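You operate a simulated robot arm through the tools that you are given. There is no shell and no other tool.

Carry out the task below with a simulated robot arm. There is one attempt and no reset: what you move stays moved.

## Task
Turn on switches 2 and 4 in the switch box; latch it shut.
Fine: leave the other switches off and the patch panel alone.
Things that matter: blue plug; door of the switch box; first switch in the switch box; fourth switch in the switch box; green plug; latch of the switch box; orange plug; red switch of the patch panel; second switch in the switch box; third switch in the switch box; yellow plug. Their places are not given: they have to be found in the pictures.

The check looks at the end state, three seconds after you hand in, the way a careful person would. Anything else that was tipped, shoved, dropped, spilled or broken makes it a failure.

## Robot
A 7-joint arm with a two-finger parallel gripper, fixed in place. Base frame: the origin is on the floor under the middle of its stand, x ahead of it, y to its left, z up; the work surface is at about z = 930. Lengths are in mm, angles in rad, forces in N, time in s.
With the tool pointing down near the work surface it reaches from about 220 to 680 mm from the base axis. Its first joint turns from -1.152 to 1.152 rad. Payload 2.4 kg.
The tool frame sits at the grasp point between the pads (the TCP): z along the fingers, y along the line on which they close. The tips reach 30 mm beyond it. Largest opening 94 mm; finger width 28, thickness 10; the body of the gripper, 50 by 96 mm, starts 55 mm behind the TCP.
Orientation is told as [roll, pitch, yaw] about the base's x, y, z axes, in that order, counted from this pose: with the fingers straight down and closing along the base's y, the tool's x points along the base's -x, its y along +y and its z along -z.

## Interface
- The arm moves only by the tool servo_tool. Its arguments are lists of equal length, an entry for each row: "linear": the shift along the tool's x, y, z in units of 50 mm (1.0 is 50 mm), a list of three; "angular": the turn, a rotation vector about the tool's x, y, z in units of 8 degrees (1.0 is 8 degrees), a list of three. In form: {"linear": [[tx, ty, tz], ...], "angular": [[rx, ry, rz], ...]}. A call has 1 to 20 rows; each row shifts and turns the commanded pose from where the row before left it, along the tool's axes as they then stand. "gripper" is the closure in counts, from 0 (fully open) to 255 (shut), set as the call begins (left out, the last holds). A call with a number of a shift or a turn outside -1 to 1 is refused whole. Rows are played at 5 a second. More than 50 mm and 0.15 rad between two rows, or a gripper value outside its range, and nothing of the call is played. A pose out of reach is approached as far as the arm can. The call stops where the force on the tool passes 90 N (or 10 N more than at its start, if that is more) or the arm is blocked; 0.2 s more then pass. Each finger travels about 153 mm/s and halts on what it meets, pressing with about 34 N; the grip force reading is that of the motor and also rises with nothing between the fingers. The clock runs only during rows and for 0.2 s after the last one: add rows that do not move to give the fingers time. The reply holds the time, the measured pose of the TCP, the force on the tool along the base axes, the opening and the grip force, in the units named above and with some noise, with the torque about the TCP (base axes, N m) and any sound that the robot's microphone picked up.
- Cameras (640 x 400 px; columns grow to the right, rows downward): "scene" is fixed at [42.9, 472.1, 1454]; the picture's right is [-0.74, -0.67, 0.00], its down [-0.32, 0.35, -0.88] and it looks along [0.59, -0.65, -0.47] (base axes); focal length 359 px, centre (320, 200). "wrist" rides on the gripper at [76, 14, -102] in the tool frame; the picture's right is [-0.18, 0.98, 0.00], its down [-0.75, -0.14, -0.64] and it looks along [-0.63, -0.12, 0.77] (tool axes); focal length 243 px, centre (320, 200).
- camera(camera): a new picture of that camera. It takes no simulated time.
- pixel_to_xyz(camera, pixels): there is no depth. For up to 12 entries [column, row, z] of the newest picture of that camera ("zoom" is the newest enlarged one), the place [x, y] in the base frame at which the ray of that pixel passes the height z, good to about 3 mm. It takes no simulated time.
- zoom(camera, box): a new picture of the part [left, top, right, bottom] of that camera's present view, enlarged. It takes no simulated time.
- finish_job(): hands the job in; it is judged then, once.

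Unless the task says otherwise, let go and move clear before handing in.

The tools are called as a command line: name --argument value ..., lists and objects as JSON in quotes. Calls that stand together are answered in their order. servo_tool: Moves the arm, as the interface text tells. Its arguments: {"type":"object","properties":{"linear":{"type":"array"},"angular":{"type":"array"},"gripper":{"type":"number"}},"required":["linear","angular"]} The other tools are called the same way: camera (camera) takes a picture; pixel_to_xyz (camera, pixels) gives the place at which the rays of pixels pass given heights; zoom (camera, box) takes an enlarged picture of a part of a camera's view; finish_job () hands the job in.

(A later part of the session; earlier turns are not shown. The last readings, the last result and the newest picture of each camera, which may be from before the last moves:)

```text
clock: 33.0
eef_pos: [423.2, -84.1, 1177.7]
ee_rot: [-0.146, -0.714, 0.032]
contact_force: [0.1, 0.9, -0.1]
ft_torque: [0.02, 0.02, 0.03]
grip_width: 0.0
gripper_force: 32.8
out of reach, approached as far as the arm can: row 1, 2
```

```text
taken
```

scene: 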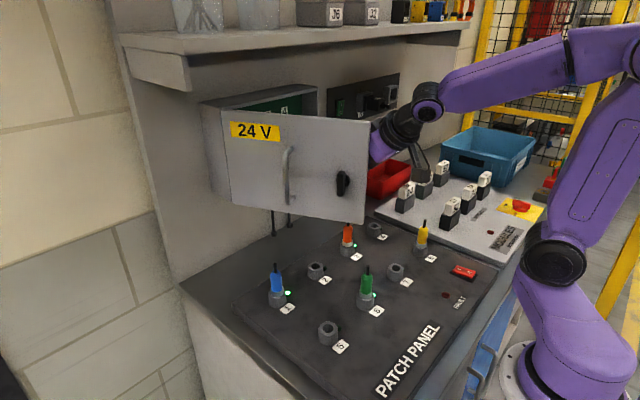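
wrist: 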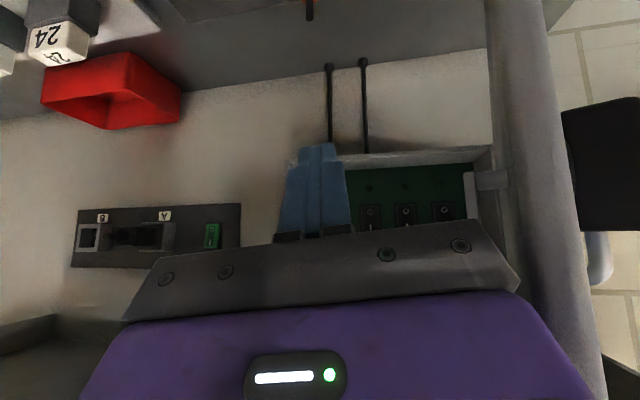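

I can now see into the box: there is a green board with rockers near wrist (371,215), (406,213) and (442,211), and the door's inner side runs along the right. I'll level the roll, then push the door wider by moving +y with the side of the gripper in small steps.

servo_tool --linear '[[0, 0, 0], [0, 0, 0], [0, 0.3, 0], [0, 0.3, 0], [0, 0.3, 0], [0, 0.3, 0], [0, 0, 0]]' --angular '[[-0.395, 0, 0.34], [-0.395, 0, 0.34], [0, 0, 0], [0, 0, 0], [0, 0, 0], [0, 0, 0], [0, 0, 0]]'

camera --camera "scene"

camera --camera "wrist"

```text
clock: 34.6
eef_pos: [427.9, -25.9, 1180.0]
ee_rot: [0.046, -0.718, -0.096]
contact_force: [-0.3, 0.2, -0.1]
ft_torque: [-0.03, -0.02, -0.01]
grip_width: 0.0
gripper_force: 32.5
```

```text
taken
```

scene: 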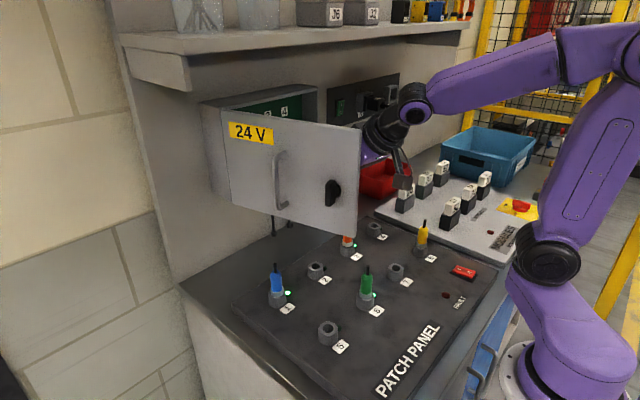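

```text
taken
```

wrist: 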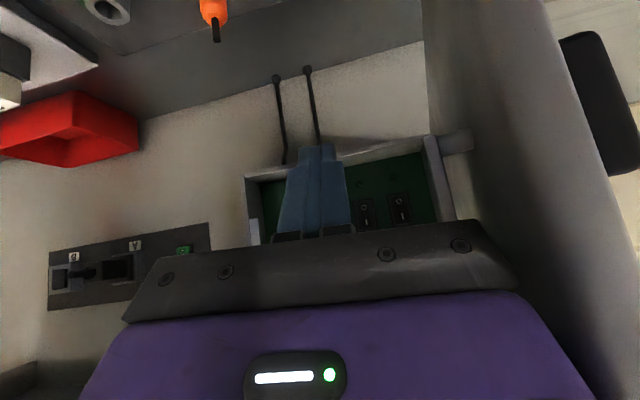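

The door is moving with almost no force. I'll keep pushing +y.

servo_tool --linear '[[0, 0.3, 0], [0, 0.3, 0], [0, 0.3, 0], [0, 0.3, 0], [0, 0.3, 0], [0, 0.3, 0], [0, 0, 0]]' --angular '[[0, 0, 0], [0, 0, 0], [0, 0, 0], [0, 0, 0], [0, 0, 0], [0, 0, 0], [0, 0, 0]]'

camera --camera "scene"

camera --camera "wrist"

```text
clock: 36.2
eef_pos: [433.5, 64.7, 1182.9]
ee_rot: [0.048, -0.72, -0.094]
contact_force: [-13.4, -0.2, 5.4]
ft_torque: [0.21, -0.09, 0.5]
grip_width: 0.0
gripper_force: 32.4
```

```text
taken
```

scene: 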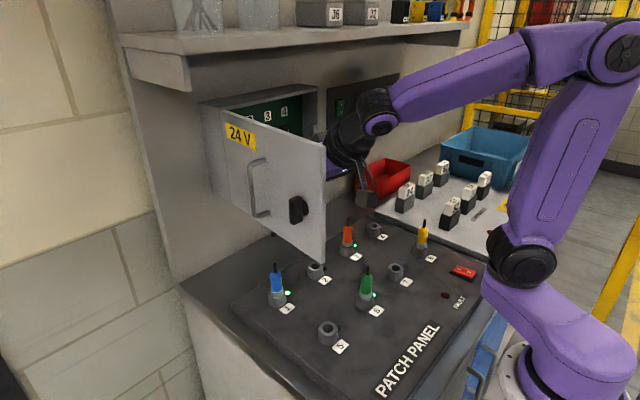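

```text
taken
```

wrist: 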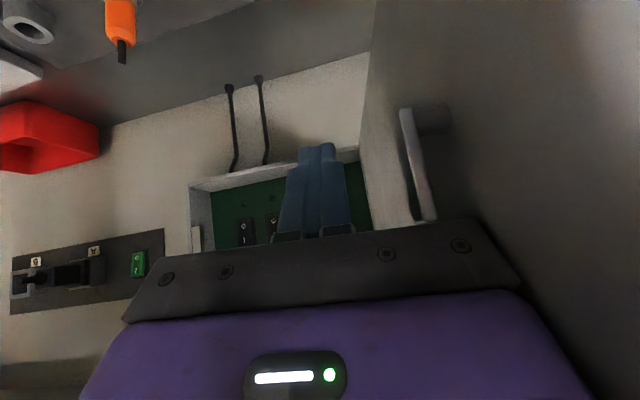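

The door is near 90°, with a light contact force of about -13 N in x. I'll push a little more to gain working room while watching the force.

servo_tool --linear '[[0, 0.25, 0], [0, 0.25, 0], [0, 0.25, 0], [0, 0.25, 0], [0, 0, 0]]' --angular '[[0, 0, 0], [0, 0, 0], [0, 0, 0], [0, 0, 0], [0, 0, 0]]'

camera --camera "scene"

camera --camera "wrist"

```text
clock: 37.4
eef_pos: [437.0, 113.8, 1183.5]
ee_rot: [0.048, -0.717, -0.093]
contact_force: [0.9, 0.1, -0.2]
ft_torque: [0.01, -0.02, -0.03]
grip_width: 0.0
gripper_force: 33.0
```

```text
taken
```

scene: 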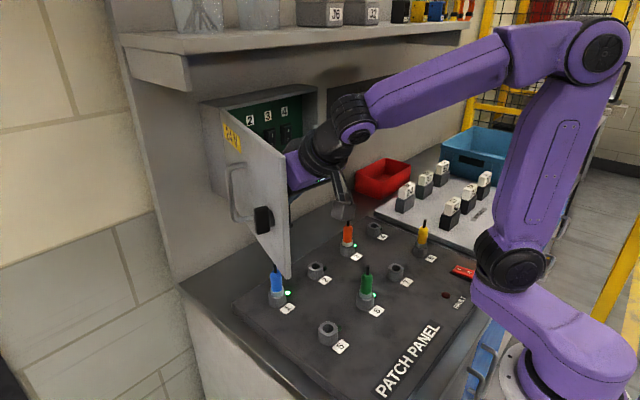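

```text
taken
```

wrist: 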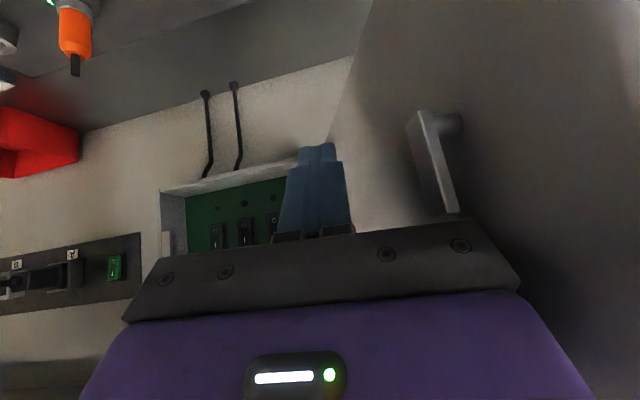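

The door is at about 105°, and labels 2, 3 and 4 are visible inside the box. I'll move back to -y to look at the switches without the gripper in the way.

servo_tool --linear '[[0, -0.6, 0], [0, -0.6, 0], [0, -0.6, 0], [0, -0.6, 0], [0, -0.6, 0], [0, -0.6, 0], [0, 0, 0]]' --angular '[[0, 0, 0], [0, 0, 0], [0, 0, 0], [0, 0, 0], [0, 0, 0], [0, 0, 0], [0, 0, 0]]'

camera --camera "scene"

zoom --camera "scene" --box '[190, 70, 350, 180]'

camera --camera "wrist"

```text
clock: 39.0
eef_pos: [426.4, -64.7, 1175.9]
ee_rot: [0.048, -0.72, -0.094]
contact_force: [0.0, -0.2, 0.0]
ft_torque: [0.01, 0.02, -0.02]
grip_width: 0.2
gripper_force: 33.2
```

```text
taken
```

scene: 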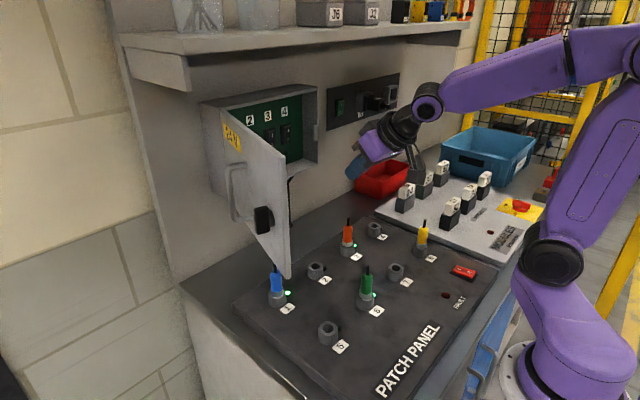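

```text
3.64 times, centred on (270, 125) of scene
```

zoom: 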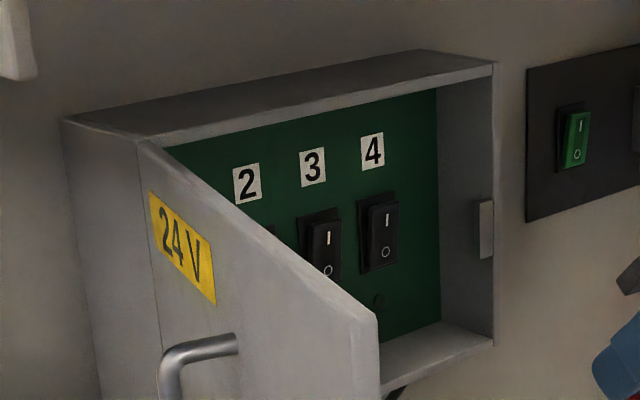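

```text
taken
```

wrist: 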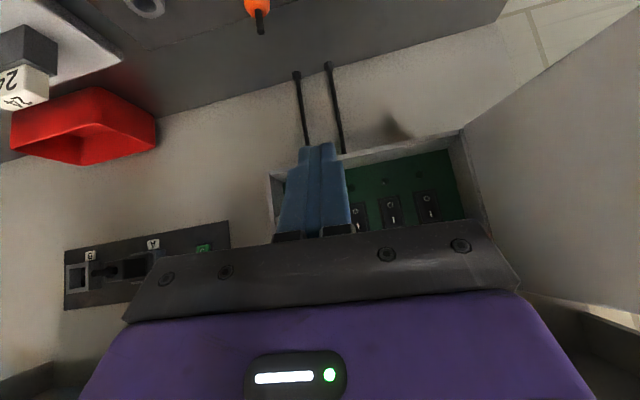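

The rockers show "I" at the top and "O" at the bottom, and number 1 is nearest the hinge. Triangulation puts their centres at about y = 44, -7, -57 and -108, with z≈1178 and x≈680. I'll zoom in to check their size and present tilt.

zoom --camera "wrist" --box '[330, 130, 480, 240]'

zoom --camera "scene" --box '[250, 95, 320, 155]'

```text
3.64 times, centred on (405, 185) of wrist
```

zoom: 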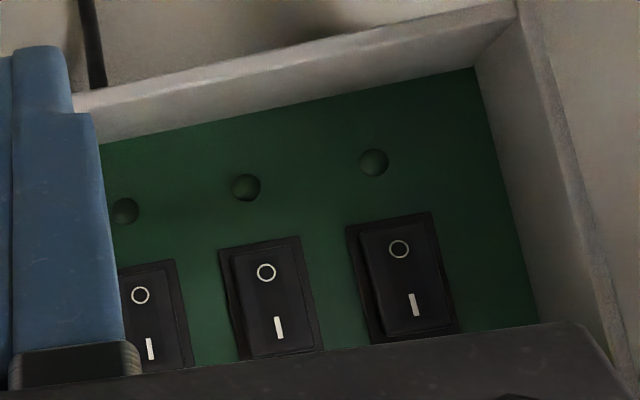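

```text
6.67 times, centred on (285, 125) of scene
```

zoom: 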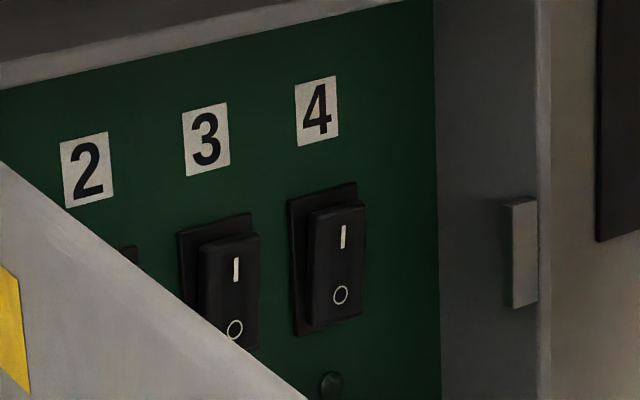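

All four rockers are off: the "I" half stands proud and the "O" half is pressed in. To turn one on I press its upper half at z≈1192. I'll bring the tool level and line it up in front of switch 4 at y≈-108.

servo_tool --linear '[[-0.3, -0.143, 0.18], [-0.27, -0.143, 0.22], [-0.24, -0.143, 0.26], [-0.2, -0.143, 0.29], [-0.16, -0.143, 0.31], [-0.11, -0.143, 0.33], [0, 0, 0], [0, 0, 0]]' --angular '[[0, -1, 0], [0, -1, 0], [0, -1, 0], [0, -1, 0], [0, -1, 0], [0, -1, 0], [-0.45, -0.09, -0.26], [0, 0, 0]]'

camera --camera "wrist"

camera --camera "scene"

```text
clock: 40.8
eef_pos: [524.4, -112.2, 1186.5]
ee_rot: [0.097, -1.481, -0.089]
contact_force: [0.0, 0.0, -0.1]
ft_torque: [0.03, 0.01, 0.03]
grip_width: 0.0
gripper_force: 33.1
out of reach, approached as far as the arm can: row 3
```

```text
taken
```

wrist: 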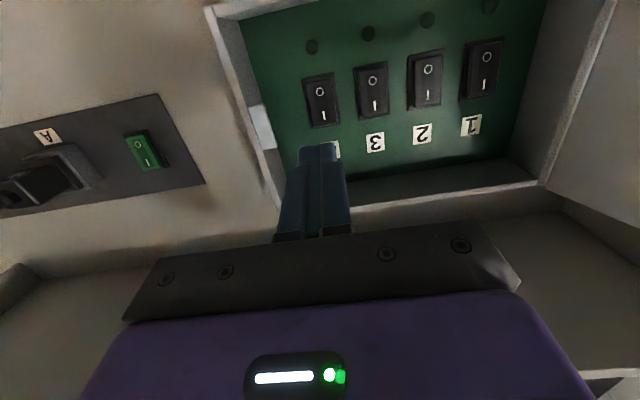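

```text
taken
```

scene: 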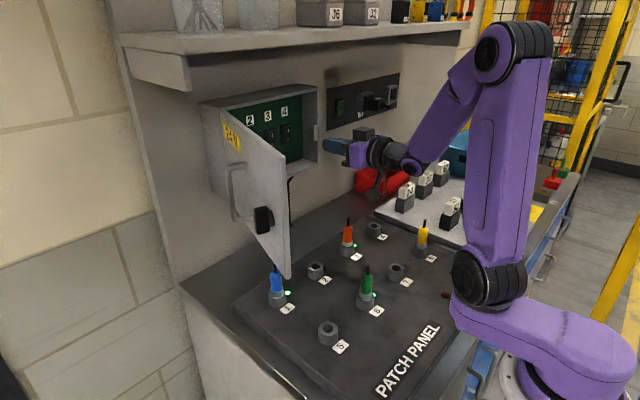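

This view shows all four rockers clearly, with switch 4 at wrist (321,100), which gives about (675,-111,1176), and spacing of about 51 mm. I'll level the tool and advance toward the upper half of switch 4, stopping short of it.

servo_tool --linear '[[-0.08, 0.02, 0.45], [0, 0, 0.45], [0, 0, 0.45], [0, 0, 0.3], [0, 0, 0]]' --angular '[[0, -0.64, 0], [0, 0, 0], [0, 0, 0], [0, 0, 0], [0, 0, 0]]'

camera --camera "wrist"

zoom --camera "scene" --box '[220, 80, 400, 190]'

```text
clock: 42.0
eef_pos: [607.0, -111.1, 1187.7]
ee_rot: [1.455, -1.563, -1.445]
contact_force: [-0.3, 0.3, -0.8]
ft_torque: [-0.02, 0.0, -0.02]
grip_width: 0.0
gripper_force: 33.4
```

```text
taken
```

wrist: 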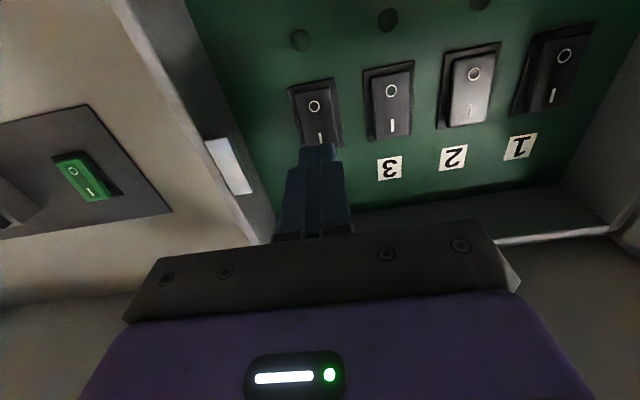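

```text
3.56 times, centred on (310, 135) of scene
```

zoom: 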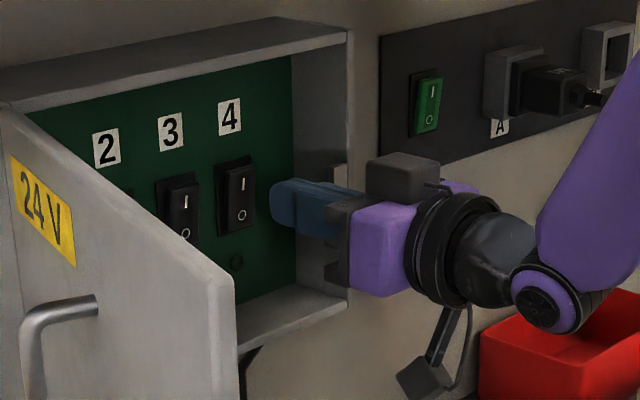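

The "I" mark of switch 4 is at wrist (320,138), which is z≈1190, and the tip is lined up with it. I'll advance in small steps, watching for contact or a click.

servo_tool --linear '[[-0.06, 0, 0.2], [0, 0, 0.2], [0, 0, 0.06], [0, 0, 0.06], [0, 0, 0]]' --angular '[[0, 0, 0], [0, 0, 0], [0, 0, 0], [0, 0, 0], [0, 0, 0]]'

```text
clock: 43.2
eef_pos: [633.5, -110.3, 1191.2]
ee_rot: [1.436, -1.562, -1.429]
contact_force: [-0.2, -1.1, 0.1]
ft_torque: [0.0, 0.0, 0.01]
grip_width: 0.0
gripper_force: 33.3
```

servo_tool --linear '[[0, 0, 0.06], [0, 0, 0.06], [0, 0, 0]]' --angular '[[0, 0, 0], [0, 0, 0], [0, 0, 0]]'

camera --camera "wrist"

```text
clock: 44.0
eef_pos: [639.7, -110.0, 1193.0]
ee_rot: [1.431, -1.562, -1.426]
contact_force: [0.3, -0.2, -0.1]
ft_torque: [-0.03, -0.01, 0.01]
grip_width: 0.1
gripper_force: 33.0
```

```text
taken
```

wrist: 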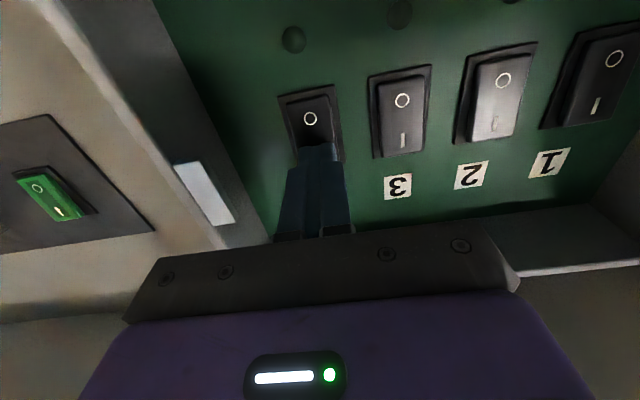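

The tip is at about x=670 with no contact yet. I'll keep going in 2 mm steps.

servo_tool --linear '[[0, 0, 0.04], [0, 0, 0.04], [0, 0, 0.04], [0, 0, 0]]' --angular '[[0, 0, 0], [0, 0, 0], [0, 0, 0], [0, 0, 0]]'

```text
clock: 45.0
eef_pos: [643.0, -111.1, 1191.2]
ee_rot: [1.275, -1.56, -1.271]
contact_force: [-61.6, 8.0, 3.0]
ft_torque: [-0.09, 0.58, 0.14]
grip_width: 0.0
gripper_force: 32.5
heard: click
```

I heard a click at TCP x=643 with a firm stop at -62 N. I'll back off and check switch 4.

servo_tool --linear '[[0, 0, -0.2], [0, 0, -0.4], [0, 0, -0.4], [0, 0, 0]]' --angular '[[0, 0, 0], [0, 0, 0], [0, 0, 0], [0, 0, 0]]'

zoom --camera "wrist" --box '[240, 0, 640, 220]'

zoom --camera "scene" --box '[250, 95, 320, 155]'

```text
clock: 46.0
eef_pos: [596.3, -109.8, 1193.8]
ee_rot: [1.444, -1.562, -1.435]
contact_force: [0.5, 0.4, -0.4]
ft_torque: [0.01, -0.01, 0.02]
grip_width: 0.1
gripper_force: 33.8
```

```text
1.60 times, centred on (440, 110) of wrist
```

zoom: 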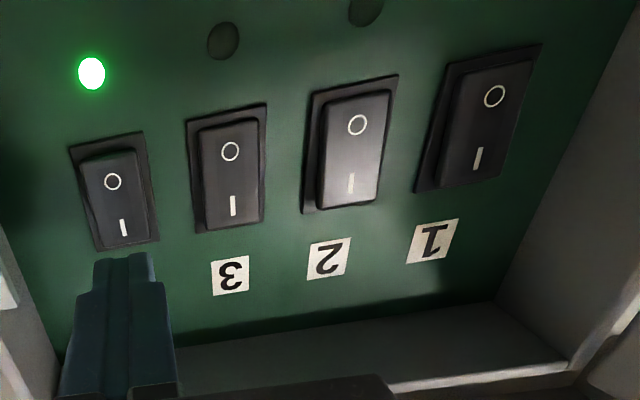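

```text
6.67 times, centred on (285, 125) of scene
```

zoom: 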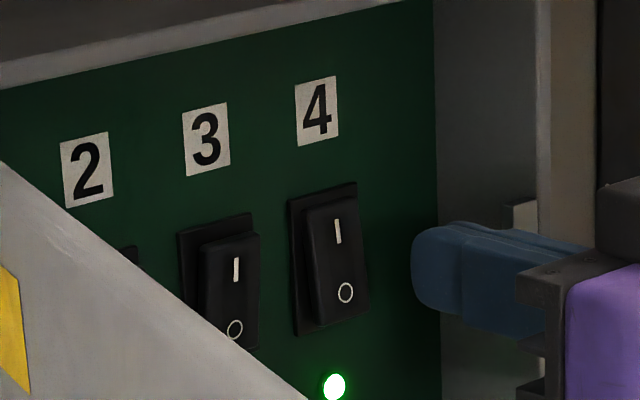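

Switch 4 is on and its lamp is lit green. Next I'll slide 101 mm toward +y to line up with switch 2.

servo_tool --linear '[[0.03, 0.5, 0], [0.02, 0.5, 0], [0, 0.5, 0], [0, 0.5, 0], [0, 0, 0]]' --angular '[[0, 0, 0], [0, 0, 0], [0, 0, 0], [0, 0, 0], [0, 0, 0]]'

camera --camera "wrist"

camera --camera "scene"

```text
clock: 47.2
eef_pos: [597.4, -11.6, 1190.5]
ee_rot: [1.41, -1.561, -1.4]
contact_force: [0.0, 0.2, 0.2]
ft_torque: [-0.02, -0.02, 0.01]
grip_width: 0.0
gripper_force: 33.0
```

```text
taken
```

wrist: 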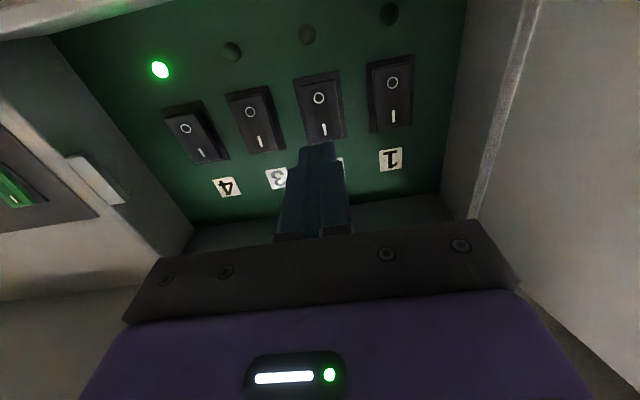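

```text
taken
```

scene: 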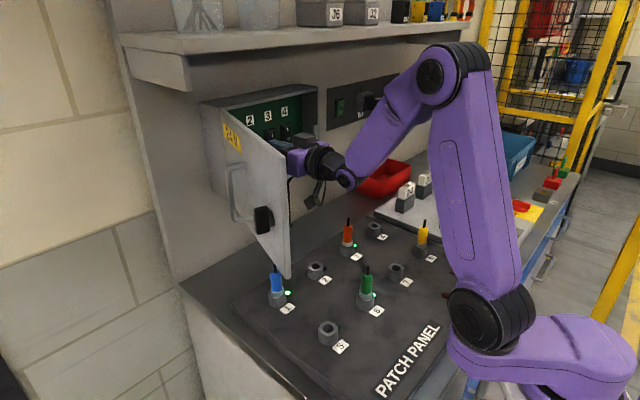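

The "I" of switch 2 is at wrist (325,130), which is about y=-9 and z=1192. I'll shift 2.5 mm in +y and advance to just short of contact.

servo_tool --linear '[[0, 0.05, 0.3], [0, 0, 0.3], [0, 0, 0.15], [0, 0, 0]]' --angular '[[0, 0, 0], [0, 0, 0], [0, 0, 0], [0, 0, 0]]'

camera --camera "wrist"

```text
clock: 48.2
eef_pos: [632.1, -8.4, 1189.6]
ee_rot: [1.412, -1.56, -1.406]
contact_force: [0.2, -0.9, 0.2]
ft_torque: [0.03, 0.0, -0.02]
grip_width: 0.1
gripper_force: 33.1
```

```text
taken
```

wrist: 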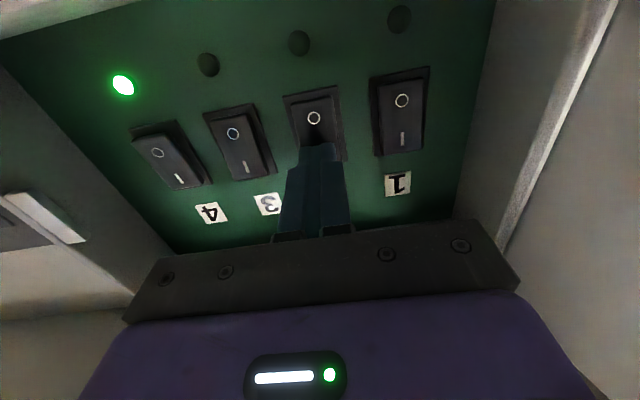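

The tip sits centred over the upper half of switch 2, with the "O" visible at (314,117) just in front of it. I'll press in 2 mm steps and lift 1.5 mm to match the height used on switch 4.

servo_tool --linear '[[-0.03, 0, 0.05], [0, 0, 0.05], [0, 0, 0.04], [0, 0, 0.04], [0, 0, 0.04], [0, 0, 0.04], [0, 0, 0]]' --angular '[[0, 0, 0], [0, 0, 0], [0, 0, 0], [0, 0, 0], [0, 0, 0], [0, 0, 0], [0, 0, 0]]'

```text
clock: 49.8
eef_pos: [643.7, -8.1, 1191.2]
ee_rot: [1.341, -1.561, -1.333]
contact_force: [-49.6, 2.7, 3.2]
ft_torque: [-0.11, 0.45, 0.0]
grip_width: 0.1
gripper_force: 32.8
heard: click
```

I heard a click at the same depth (TCP x=643.7, -50 N). I'll back straight out and check the lamps.

servo_tool --linear '[[0, 0, -0.2], [0, 0, -0.5], [0, 0, -0.5], [0, 0, -0.4], [0, 0, 0]]' --angular '[[0, 0, 0], [0, 0, 0], [0, 0, 0], [0, 0, 0], [0, 0, 0]]'

camera --camera "wrist"

camera --camera "scene"

```text
clock: 51.0
eef_pos: [565.9, -8.9, 1191.2]
ee_rot: [1.465, -1.562, -1.457]
contact_force: [-0.1, 0.2, -0.3]
ft_torque: [-0.01, 0.04, 0.01]
grip_width: 0.0
gripper_force: 33.4
```

```text
taken
```

wrist: 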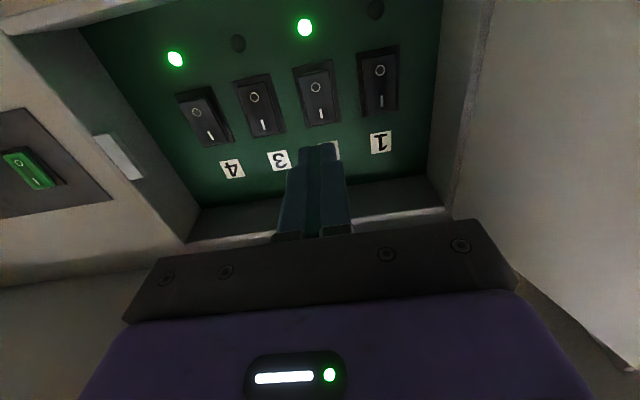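

```text
taken
```

scene: 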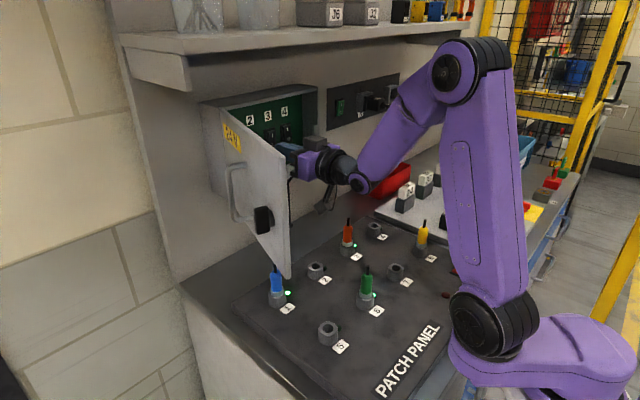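

Lamps 2 and 4 are lit, and 1 and 3 are dark. Now I need to close the door. I'll withdraw to the open side first, then go around the door's free edge to its outer face.

servo_tool --linear '[[0, -0.17, -0.45], [0.06, -0.17, -0.45], [0.13, -0.17, -0.44], [0.18, -0.17, -0.41], [0.24, -0.17, -0.39], [0.29, -0.17, -0.35], [0, 0, 0]]' --angular '[[0, 0.5, 0], [0, 1, 0], [0, 1, 0], [0, 1, 0], [0, 1, 0], [0, 1, 0], [0, 0, 0]]'

camera --camera "wrist"

zoom --camera "scene" --box '[180, 70, 420, 290]'

```text
clock: 52.6
eef_pos: [430.5, -60.3, 1183.5]
ee_rot: [0.016, -0.8, -0.005]
contact_force: [-0.1, -0.3, -0.2]
ft_torque: [0.0, 0.01, 0.01]
grip_width: 0.0
gripper_force: 33.0
```

```text
taken
```

wrist: 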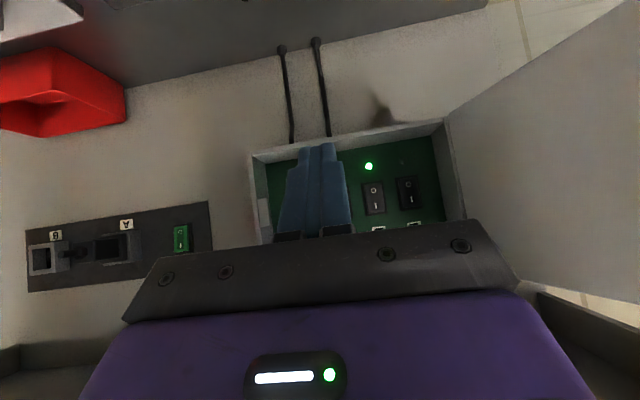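

```text
1.82 times, centred on (300, 180) of scene
```

zoom: 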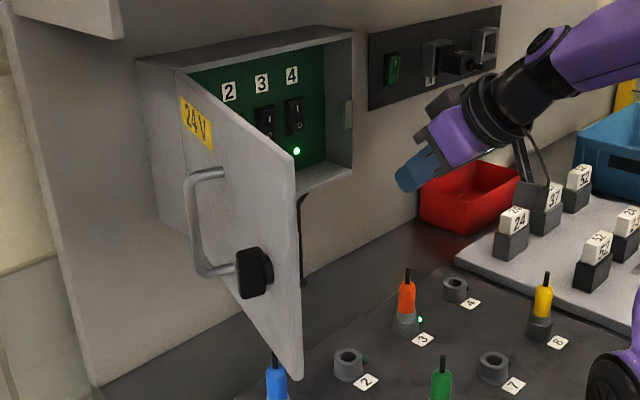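

Before going around, I'll compute where the door's free edge is, using its top corner at scene (287,162) and bottom corner at (289,279).

pixel_to_xyz --camera "scene" --pixels '[[287, 162, 1291], [289, 279, 1097]]'

```text
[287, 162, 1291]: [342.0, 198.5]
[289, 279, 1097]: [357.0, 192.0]
```

The free edge is near (350,195), so the door is at about 109°. I'll swing around in front of it, keeping the height moderate so the elbow stays out of its folded limit.

servo_tool --linear '[[0.18, 0.5, -0.53], [0.23, 0.5, -0.5], [0.29, 0.5, -0.47], [0.34, 0.5, -0.44], [0, 0, 0]]' --angular '[[0, 0.8, 0], [0, 0.8, 0], [0, 0.8, 0], [0, 0.8, 0], [0, 0, 0]]'

camera --camera "scene"

camera --camera "wrist"

```text
clock: 53.8
eef_pos: [328.3, 37.8, 1232.0]
ee_rot: [0.008, -0.355, 0.005]
contact_force: [-0.3, -0.2, -0.1]
ft_torque: [0.02, 0.01, -0.02]
grip_width: 0.1
gripper_force: 32.4
```

```text
taken
```

scene: 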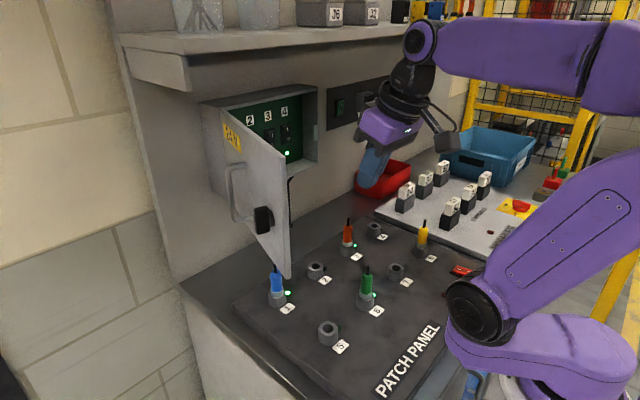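

```text
taken
```

wrist: 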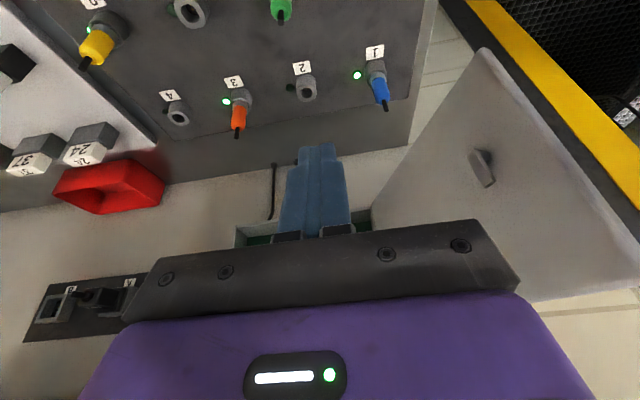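

It reached that pose cleanly. Next I'll move toward +y while backing to x≈290 to pass the edge with margin.

servo_tool --linear '[[0.24, 0.62, -0.15], [0.24, 0.62, -0.14], [0.24, 0.62, -0.13], [0, 0, 0]]' --angular '[[0, 0.2, 0], [0, 0.2, 0], [0, 0.2, 0], [0, 0, 0]]'

camera --camera "scene"

camera --camera "wrist"

```text
clock: 54.8
eef_pos: [287.1, 131.2, 1240.6]
ee_rot: [0.011, -0.27, 0.004]
contact_force: [0.2, -0.4, 0.0]
ft_torque: [-0.04, -0.01, 0.02]
grip_width: 0.0
gripper_force: 32.7
```

```text
taken
```

scene: 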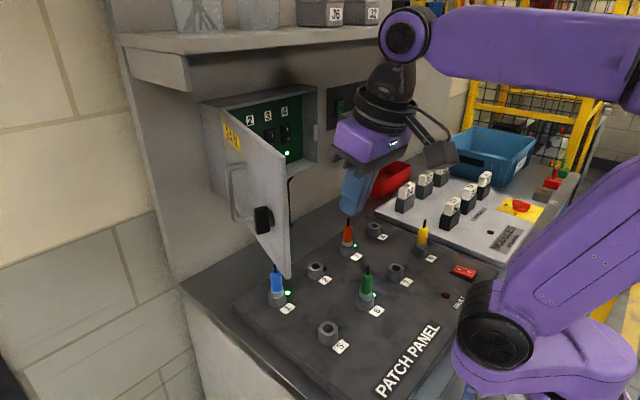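

```text
taken
```

wrist: 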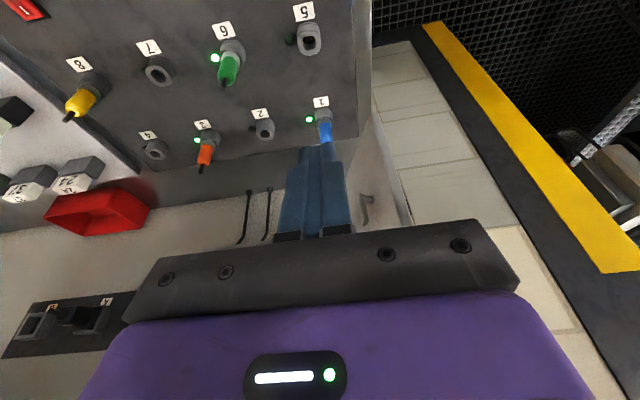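

The tool has about 40 mm of clearance to the edge. I'll continue to y≈268, past the free edge.

servo_tool --linear '[[0, 0.68, 0], [0, 0.68, 0], [0, 0.68, 0], [0, 0.68, 0], [0, 0, 0]]' --angular '[[0, 0, 0], [0, 0, 0], [0, 0, 0], [0, 0, 0], [0, 0, 0]]'

camera --camera "scene"

camera --camera "wrist"

```text
clock: 56.0
eef_pos: [285.9, 269.1, 1242.0]
ee_rot: [0.01, -0.27, 0.004]
contact_force: [0.0, -0.2, 0.0]
ft_torque: [0.01, 0.0, -0.02]
grip_width: 0.0
gripper_force: 33.1
```

```text
taken
```

scene: 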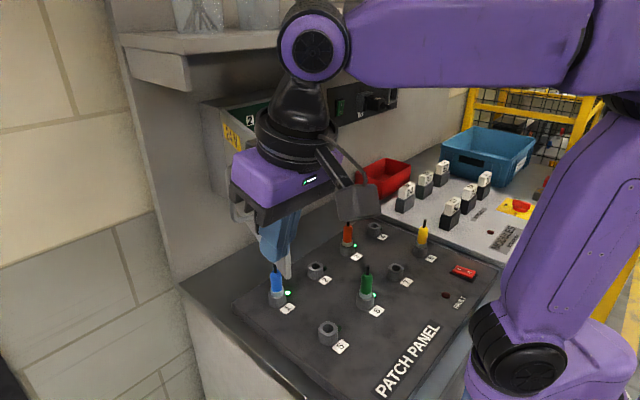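

```text
taken
```

wrist: 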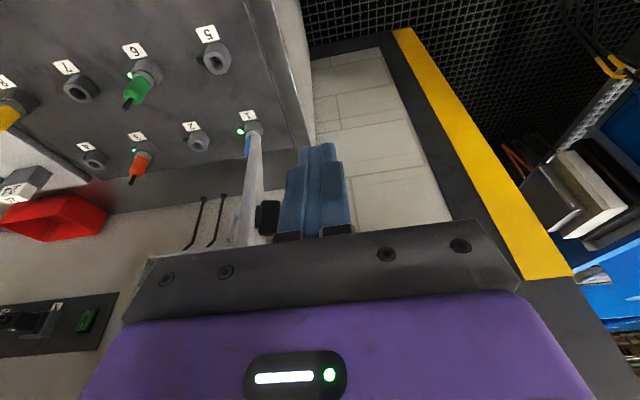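

The tool is now on the outer side at (286,269), with the door edge-on at wrist (255,150) and its knob at (268,217). I'll move forward and slightly up, so the fingers sit beside the outer face near the free edge and above the knob's height.

servo_tool --linear '[[-0.5, 0, 0.04], [-0.5, 0, 0.04], [-0.35, 0, 0.02], [0, 0, 0]]' --angular '[[0, 0, 0], [0, 0, 0], [0, 0, 0], [0, 0, 0]]'

camera --camera "scene"

camera --camera "wrist"

```text
clock: 57.0
eef_pos: [353.4, 266.7, 1255.9]
ee_rot: [0.01, -0.268, 0.004]
contact_force: [0.0, -0.1, 1.1]
ft_torque: [0.01, 0.0, 0.03]
grip_width: 0.2
gripper_force: 33.0
```

```text
taken
```

scene: 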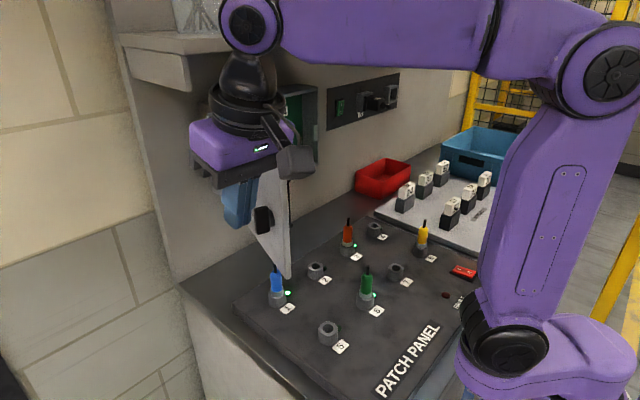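

```text
taken
```

wrist: 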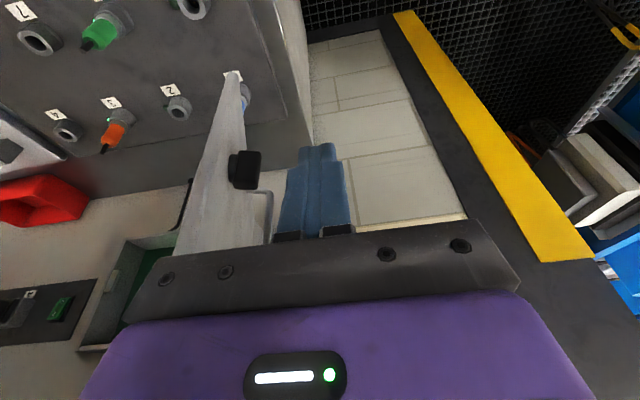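

The fingers are beside the outer face, about 60 mm away from it, and above the knob. I'll push toward -y in steps to start swinging the door closed.

servo_tool --linear '[[-0.3, -0.4, 0.08], [0, -0.5, 0], [0, -0.4, 0], [0, -0.4, 0], [0, -0.4, 0], [0, -0.4, 0], [0, 0, 0]]' --angular '[[0, 0, 0], [0, 0, 0], [0, 0, 0], [0, 0, 0], [0, 0, 0], [0, 0, 0], [0, 0, 0]]'

camera --camera "scene"

camera --camera "wrist"

```text
clock: 58.6
eef_pos: [369.0, 141.0, 1256.1]
ee_rot: [0.012, -0.27, 0.005]
contact_force: [0.6, -0.6, -0.4]
ft_torque: [0.01, 0.01, -0.01]
grip_width: 0.0
gripper_force: 33.1
```

```text
taken
```

scene: 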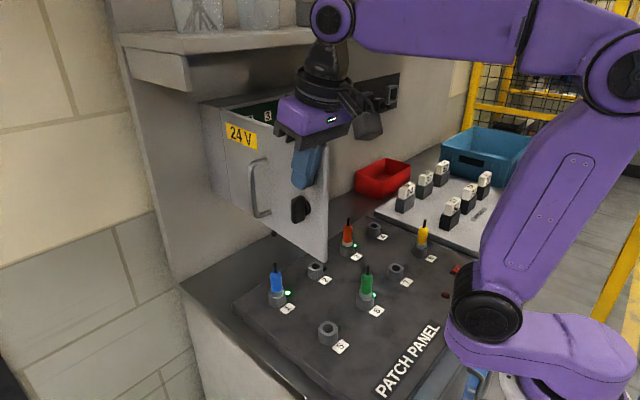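

```text
taken
```

wrist: 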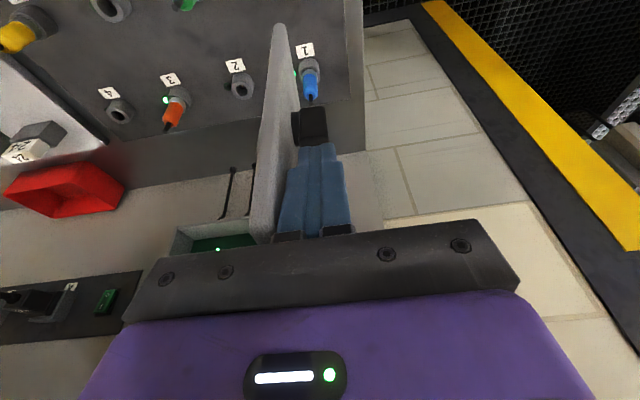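

The door is following with near-zero force and is at about 92°. I'll continue pushing along its arc.

servo_tool --linear '[[-0.03, -0.41, 0.01], [-0.03, -0.41, 0.01], [-0.08, -0.5, 0.02], [-0.08, -0.5, 0.02], [-0.145, -0.5, 0.04], [-0.145, -0.5, 0.04], [0, 0, 0]]' --angular '[[0, 0, 0], [0, 0, 0], [0, 0, 0], [0, 0, 0], [0, 0, 0], [0, 0, 0], [0, 0, 0]]'

camera --camera "scene"

camera --camera "wrist"

```text
clock: 60.2
eef_pos: [395.9, 3.4, 1254.5]
ee_rot: [0.011, -0.272, 0.003]
contact_force: [0.4, 0.0, 1.0]
ft_torque: [-0.01, 0.04, 0.0]
grip_width: 0.1
gripper_force: 32.8
```

```text
taken
```

scene: 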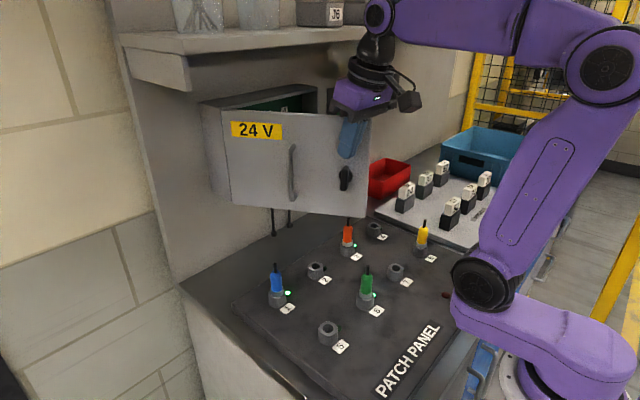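

```text
taken
```

wrist: 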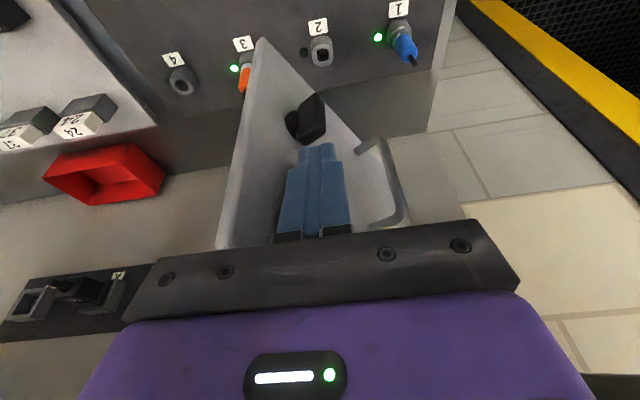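

The door is at about 63°, and the knob is still vertical in the wrist view near (305,120). I'll keep pushing while pitching the tool forward, so it stays clear of the shelf, and moving the contact between the handle and the knob.

servo_tool --linear '[[-0.18, -0.12, 0.13], [-0.17, -0.12, 0.155], [-0.145, -0.12, 0.17], [-0.12, -0.12, 0.19], [-0.1, -0.12, 0.2], [0, 0, 0]]' --angular '[[0, -0.86, 0], [0, -0.86, 0], [0, -0.86, 0], [0, -0.86, 0], [0, -0.86, 0], [0, 0, 0]]'

camera --camera "scene"

camera --camera "wrist"

```text
clock: 61.6
eef_pos: [450.0, -27.4, 1234.3]
ee_rot: [0.016, -0.872, -0.005]
contact_force: [0.2, -0.2, 0.2]
ft_torque: [0.01, 0.0, 0.01]
grip_width: 0.2
gripper_force: 33.2
```

```text
taken
```

scene: 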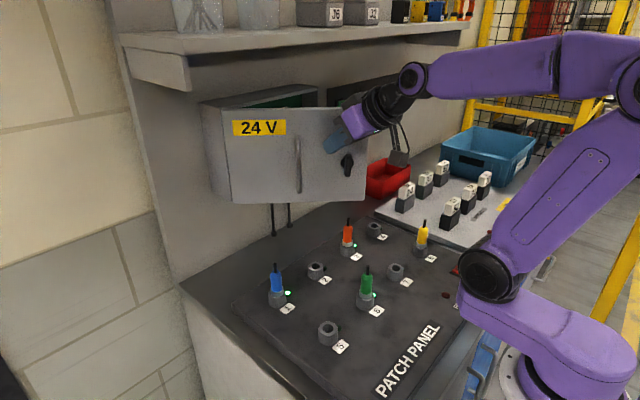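

```text
taken
```

wrist: 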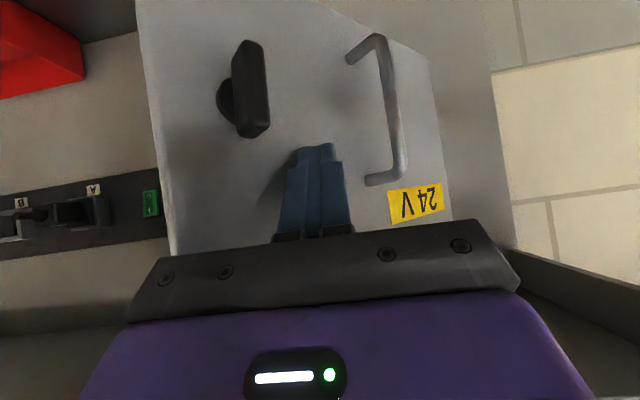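

The fingertip is on the door between the knob (wrist 245,90) and the handle (385,110), with the door at about 45°. I'll keep pushing along the arc toward closed.

servo_tool --linear '[[-0.11, -0.225, 0.206], [-0.093, -0.225, 0.215], [-0.073, -0.225, 0.223], [-0.068, -0.147, 0.287], [-0.042, -0.147, 0.292], [-0.014, -0.147, 0.294], [0, 0, 0]]' --angular '[[0, -0.667, 0], [0, -0.667, 0], [0, -0.667, 0], [0, -0.667, 0], [0, -0.667, 0], [0, -0.667, 0], [0, 0, 0]]'

camera --camera "scene"

camera --camera "wrist"

```text
clock: 63.2
eef_pos: [527.8, -83.1, 1218.1]
ee_rot: [0.068, -1.433, -0.061]
contact_force: [-0.5, 0.7, 0.0]
ft_torque: [0.0, 0.0, -0.03]
grip_width: 0.2
gripper_force: 32.8
```

```text
taken
```

scene: 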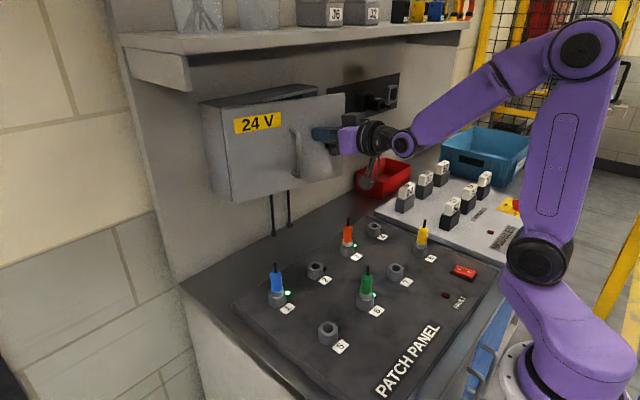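

```text
taken
```

wrist: 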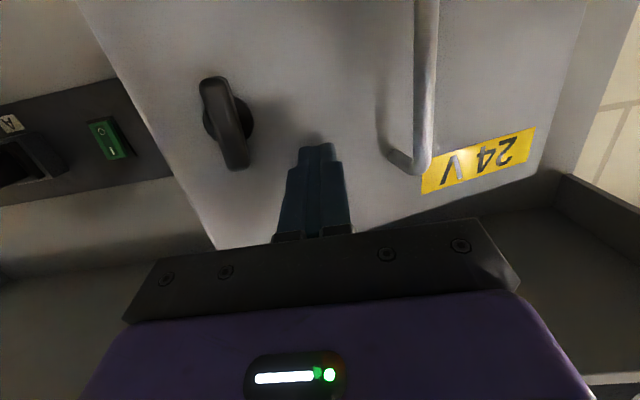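

The door is about 16° from closed. I'll push on slowly until it meets the box.

servo_tool --linear '[[0, -0.06, 0.25], [0, -0.05, 0.25], [0, -0.04, 0.25], [0, 0, 0.2], [0, 0, 0.08], [0, 0, 0.08], [0, 0, 0]]' --angular '[[0, -0.3, 0], [0, -0.3, 0], [0, -0.3, 0], [0, 0, 0], [0, 0, 0], [0, 0, 0], [0, 0, 0]]'

camera --camera "scene"

camera --camera "wrist"

```text
clock: 64.8
eef_pos: [582.2, -89.3, 1213.3]
ee_rot: [0.585, -1.555, -0.578]
contact_force: [0.6, -0.5, -0.4]
ft_torque: [-0.02, 0.0, -0.01]
grip_width: 0.2
gripper_force: 32.8
```

```text
taken
```

scene: 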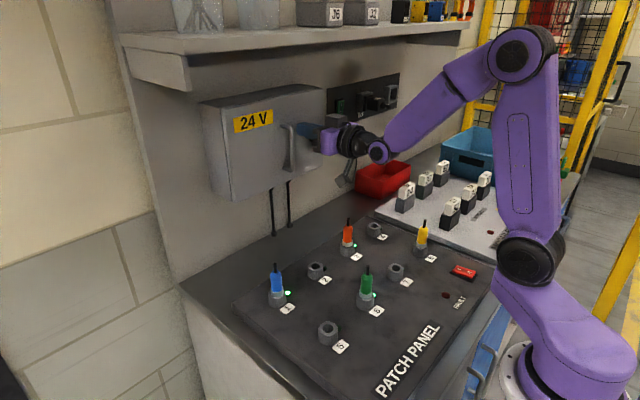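

```text
taken
```

wrist: 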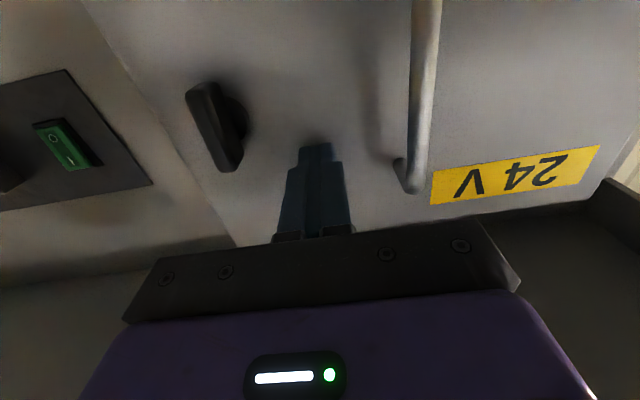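

It is nearly shut, with no contact load yet. A few more small steps should seat it.

servo_tool --linear '[[0, 0, 0.07], [0, 0, 0.07], [0, 0, 0.05], [0, 0, 0]]' --angular '[[0, 0, 0], [0, 0, 0], [0, 0, 0], [0, 0, 0]]'

zoom --camera "scene" --box '[190, 70, 410, 210]'

```text
clock: 65.9
eef_pos: [587.8, -90.4, 1213.2]
ee_rot: [0.596, -1.554, -0.588]
contact_force: [-55.6, 4.1, 6.5]
ft_torque: [0.16, -0.91, 0.05]
grip_width: 0.0
gripper_force: 33.0
stopped in row 4: the force on the tool passed its limit at 91 N (the readings are from after the stop); the commanded pose is now the measured one
```

```text
2.86 times, centred on (300, 140) of scene
```

zoom: 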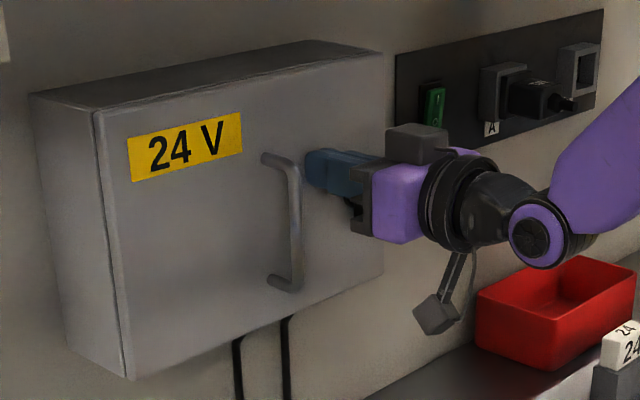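

The door is seated at TCP x≈588, the same depth as before I opened it. I'll back off, check that it stays shut, and line up with the vertical knob.

servo_tool --linear '[[0, 0, -0.3], [0, 0, -0.5], [0, 0, -0.5], [0.32, -0.49, 0], [0.32, -0.49, 0], [0, 0, 0]]' --angular '[[0, 0, 0], [0, 0, 0], [0, 0, 0], [0, 0, 0], [0, 0, 0], [0, 0, 0]]' --gripper 255

camera --camera "wrist"

zoom --camera "scene" --box '[190, 70, 410, 210]'

```text
clock: 67.3
eef_pos: [526.6, -141.6, 1180.5]
ee_rot: [0.544, -1.551, -0.538]
contact_force: [-1.0, 0.2, -0.2]
ft_torque: [0.01, 0.01, -0.01]
grip_width: 0.1
gripper_force: 33.4
```

```text
taken
```

wrist: 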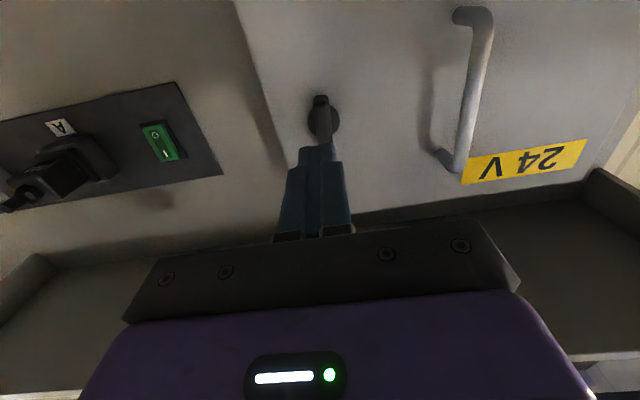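

```text
2.86 times, centred on (300, 140) of scene
```

zoom: 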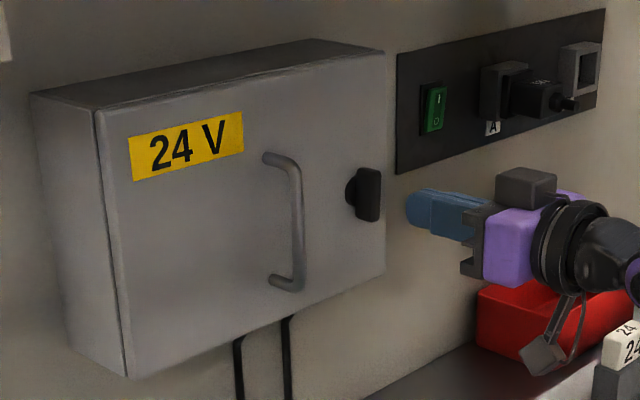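

The door stays shut after release, and the knob is vertical at wrist (322,120), about y=-140. I'll open the fingers around it and advance.

servo_tool --linear '[[0, 0.04, 0], [0, 0, 0], [0, 0, 0.4], [0, 0, 0.4], [0, 0, 0.3], [0, 0, 0]]' --angular '[[0, -0.14, 0], [0, 0, 0], [0, 0, 0], [0, 0, 0], [0, 0, 0], [0, 0, 0]]' --gripper 110

camera --camera "wrist"

zoom --camera "scene" --box '[190, 70, 410, 210]'

```text
clock: 68.7
eef_pos: [581.5, -137.6, 1181.0]
ee_rot: [1.911, -1.56, -1.903]
contact_force: [-0.6, 1.1, 0.8]
ft_torque: [-0.01, 0.01, 0.02]
grip_width: 53.6
gripper_force: 0.1
```

```text
taken
```

wrist: 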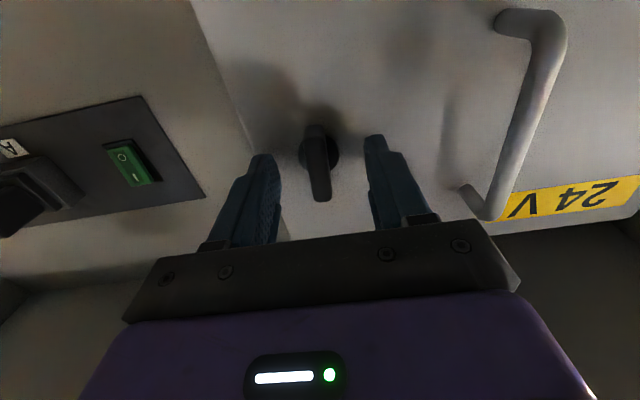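

```text
2.86 times, centred on (300, 140) of scene
```

zoom: 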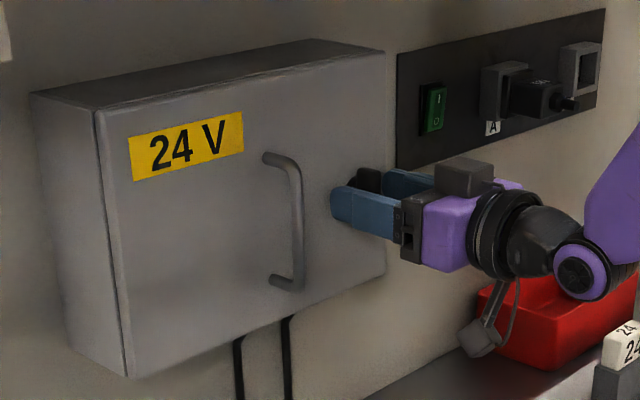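

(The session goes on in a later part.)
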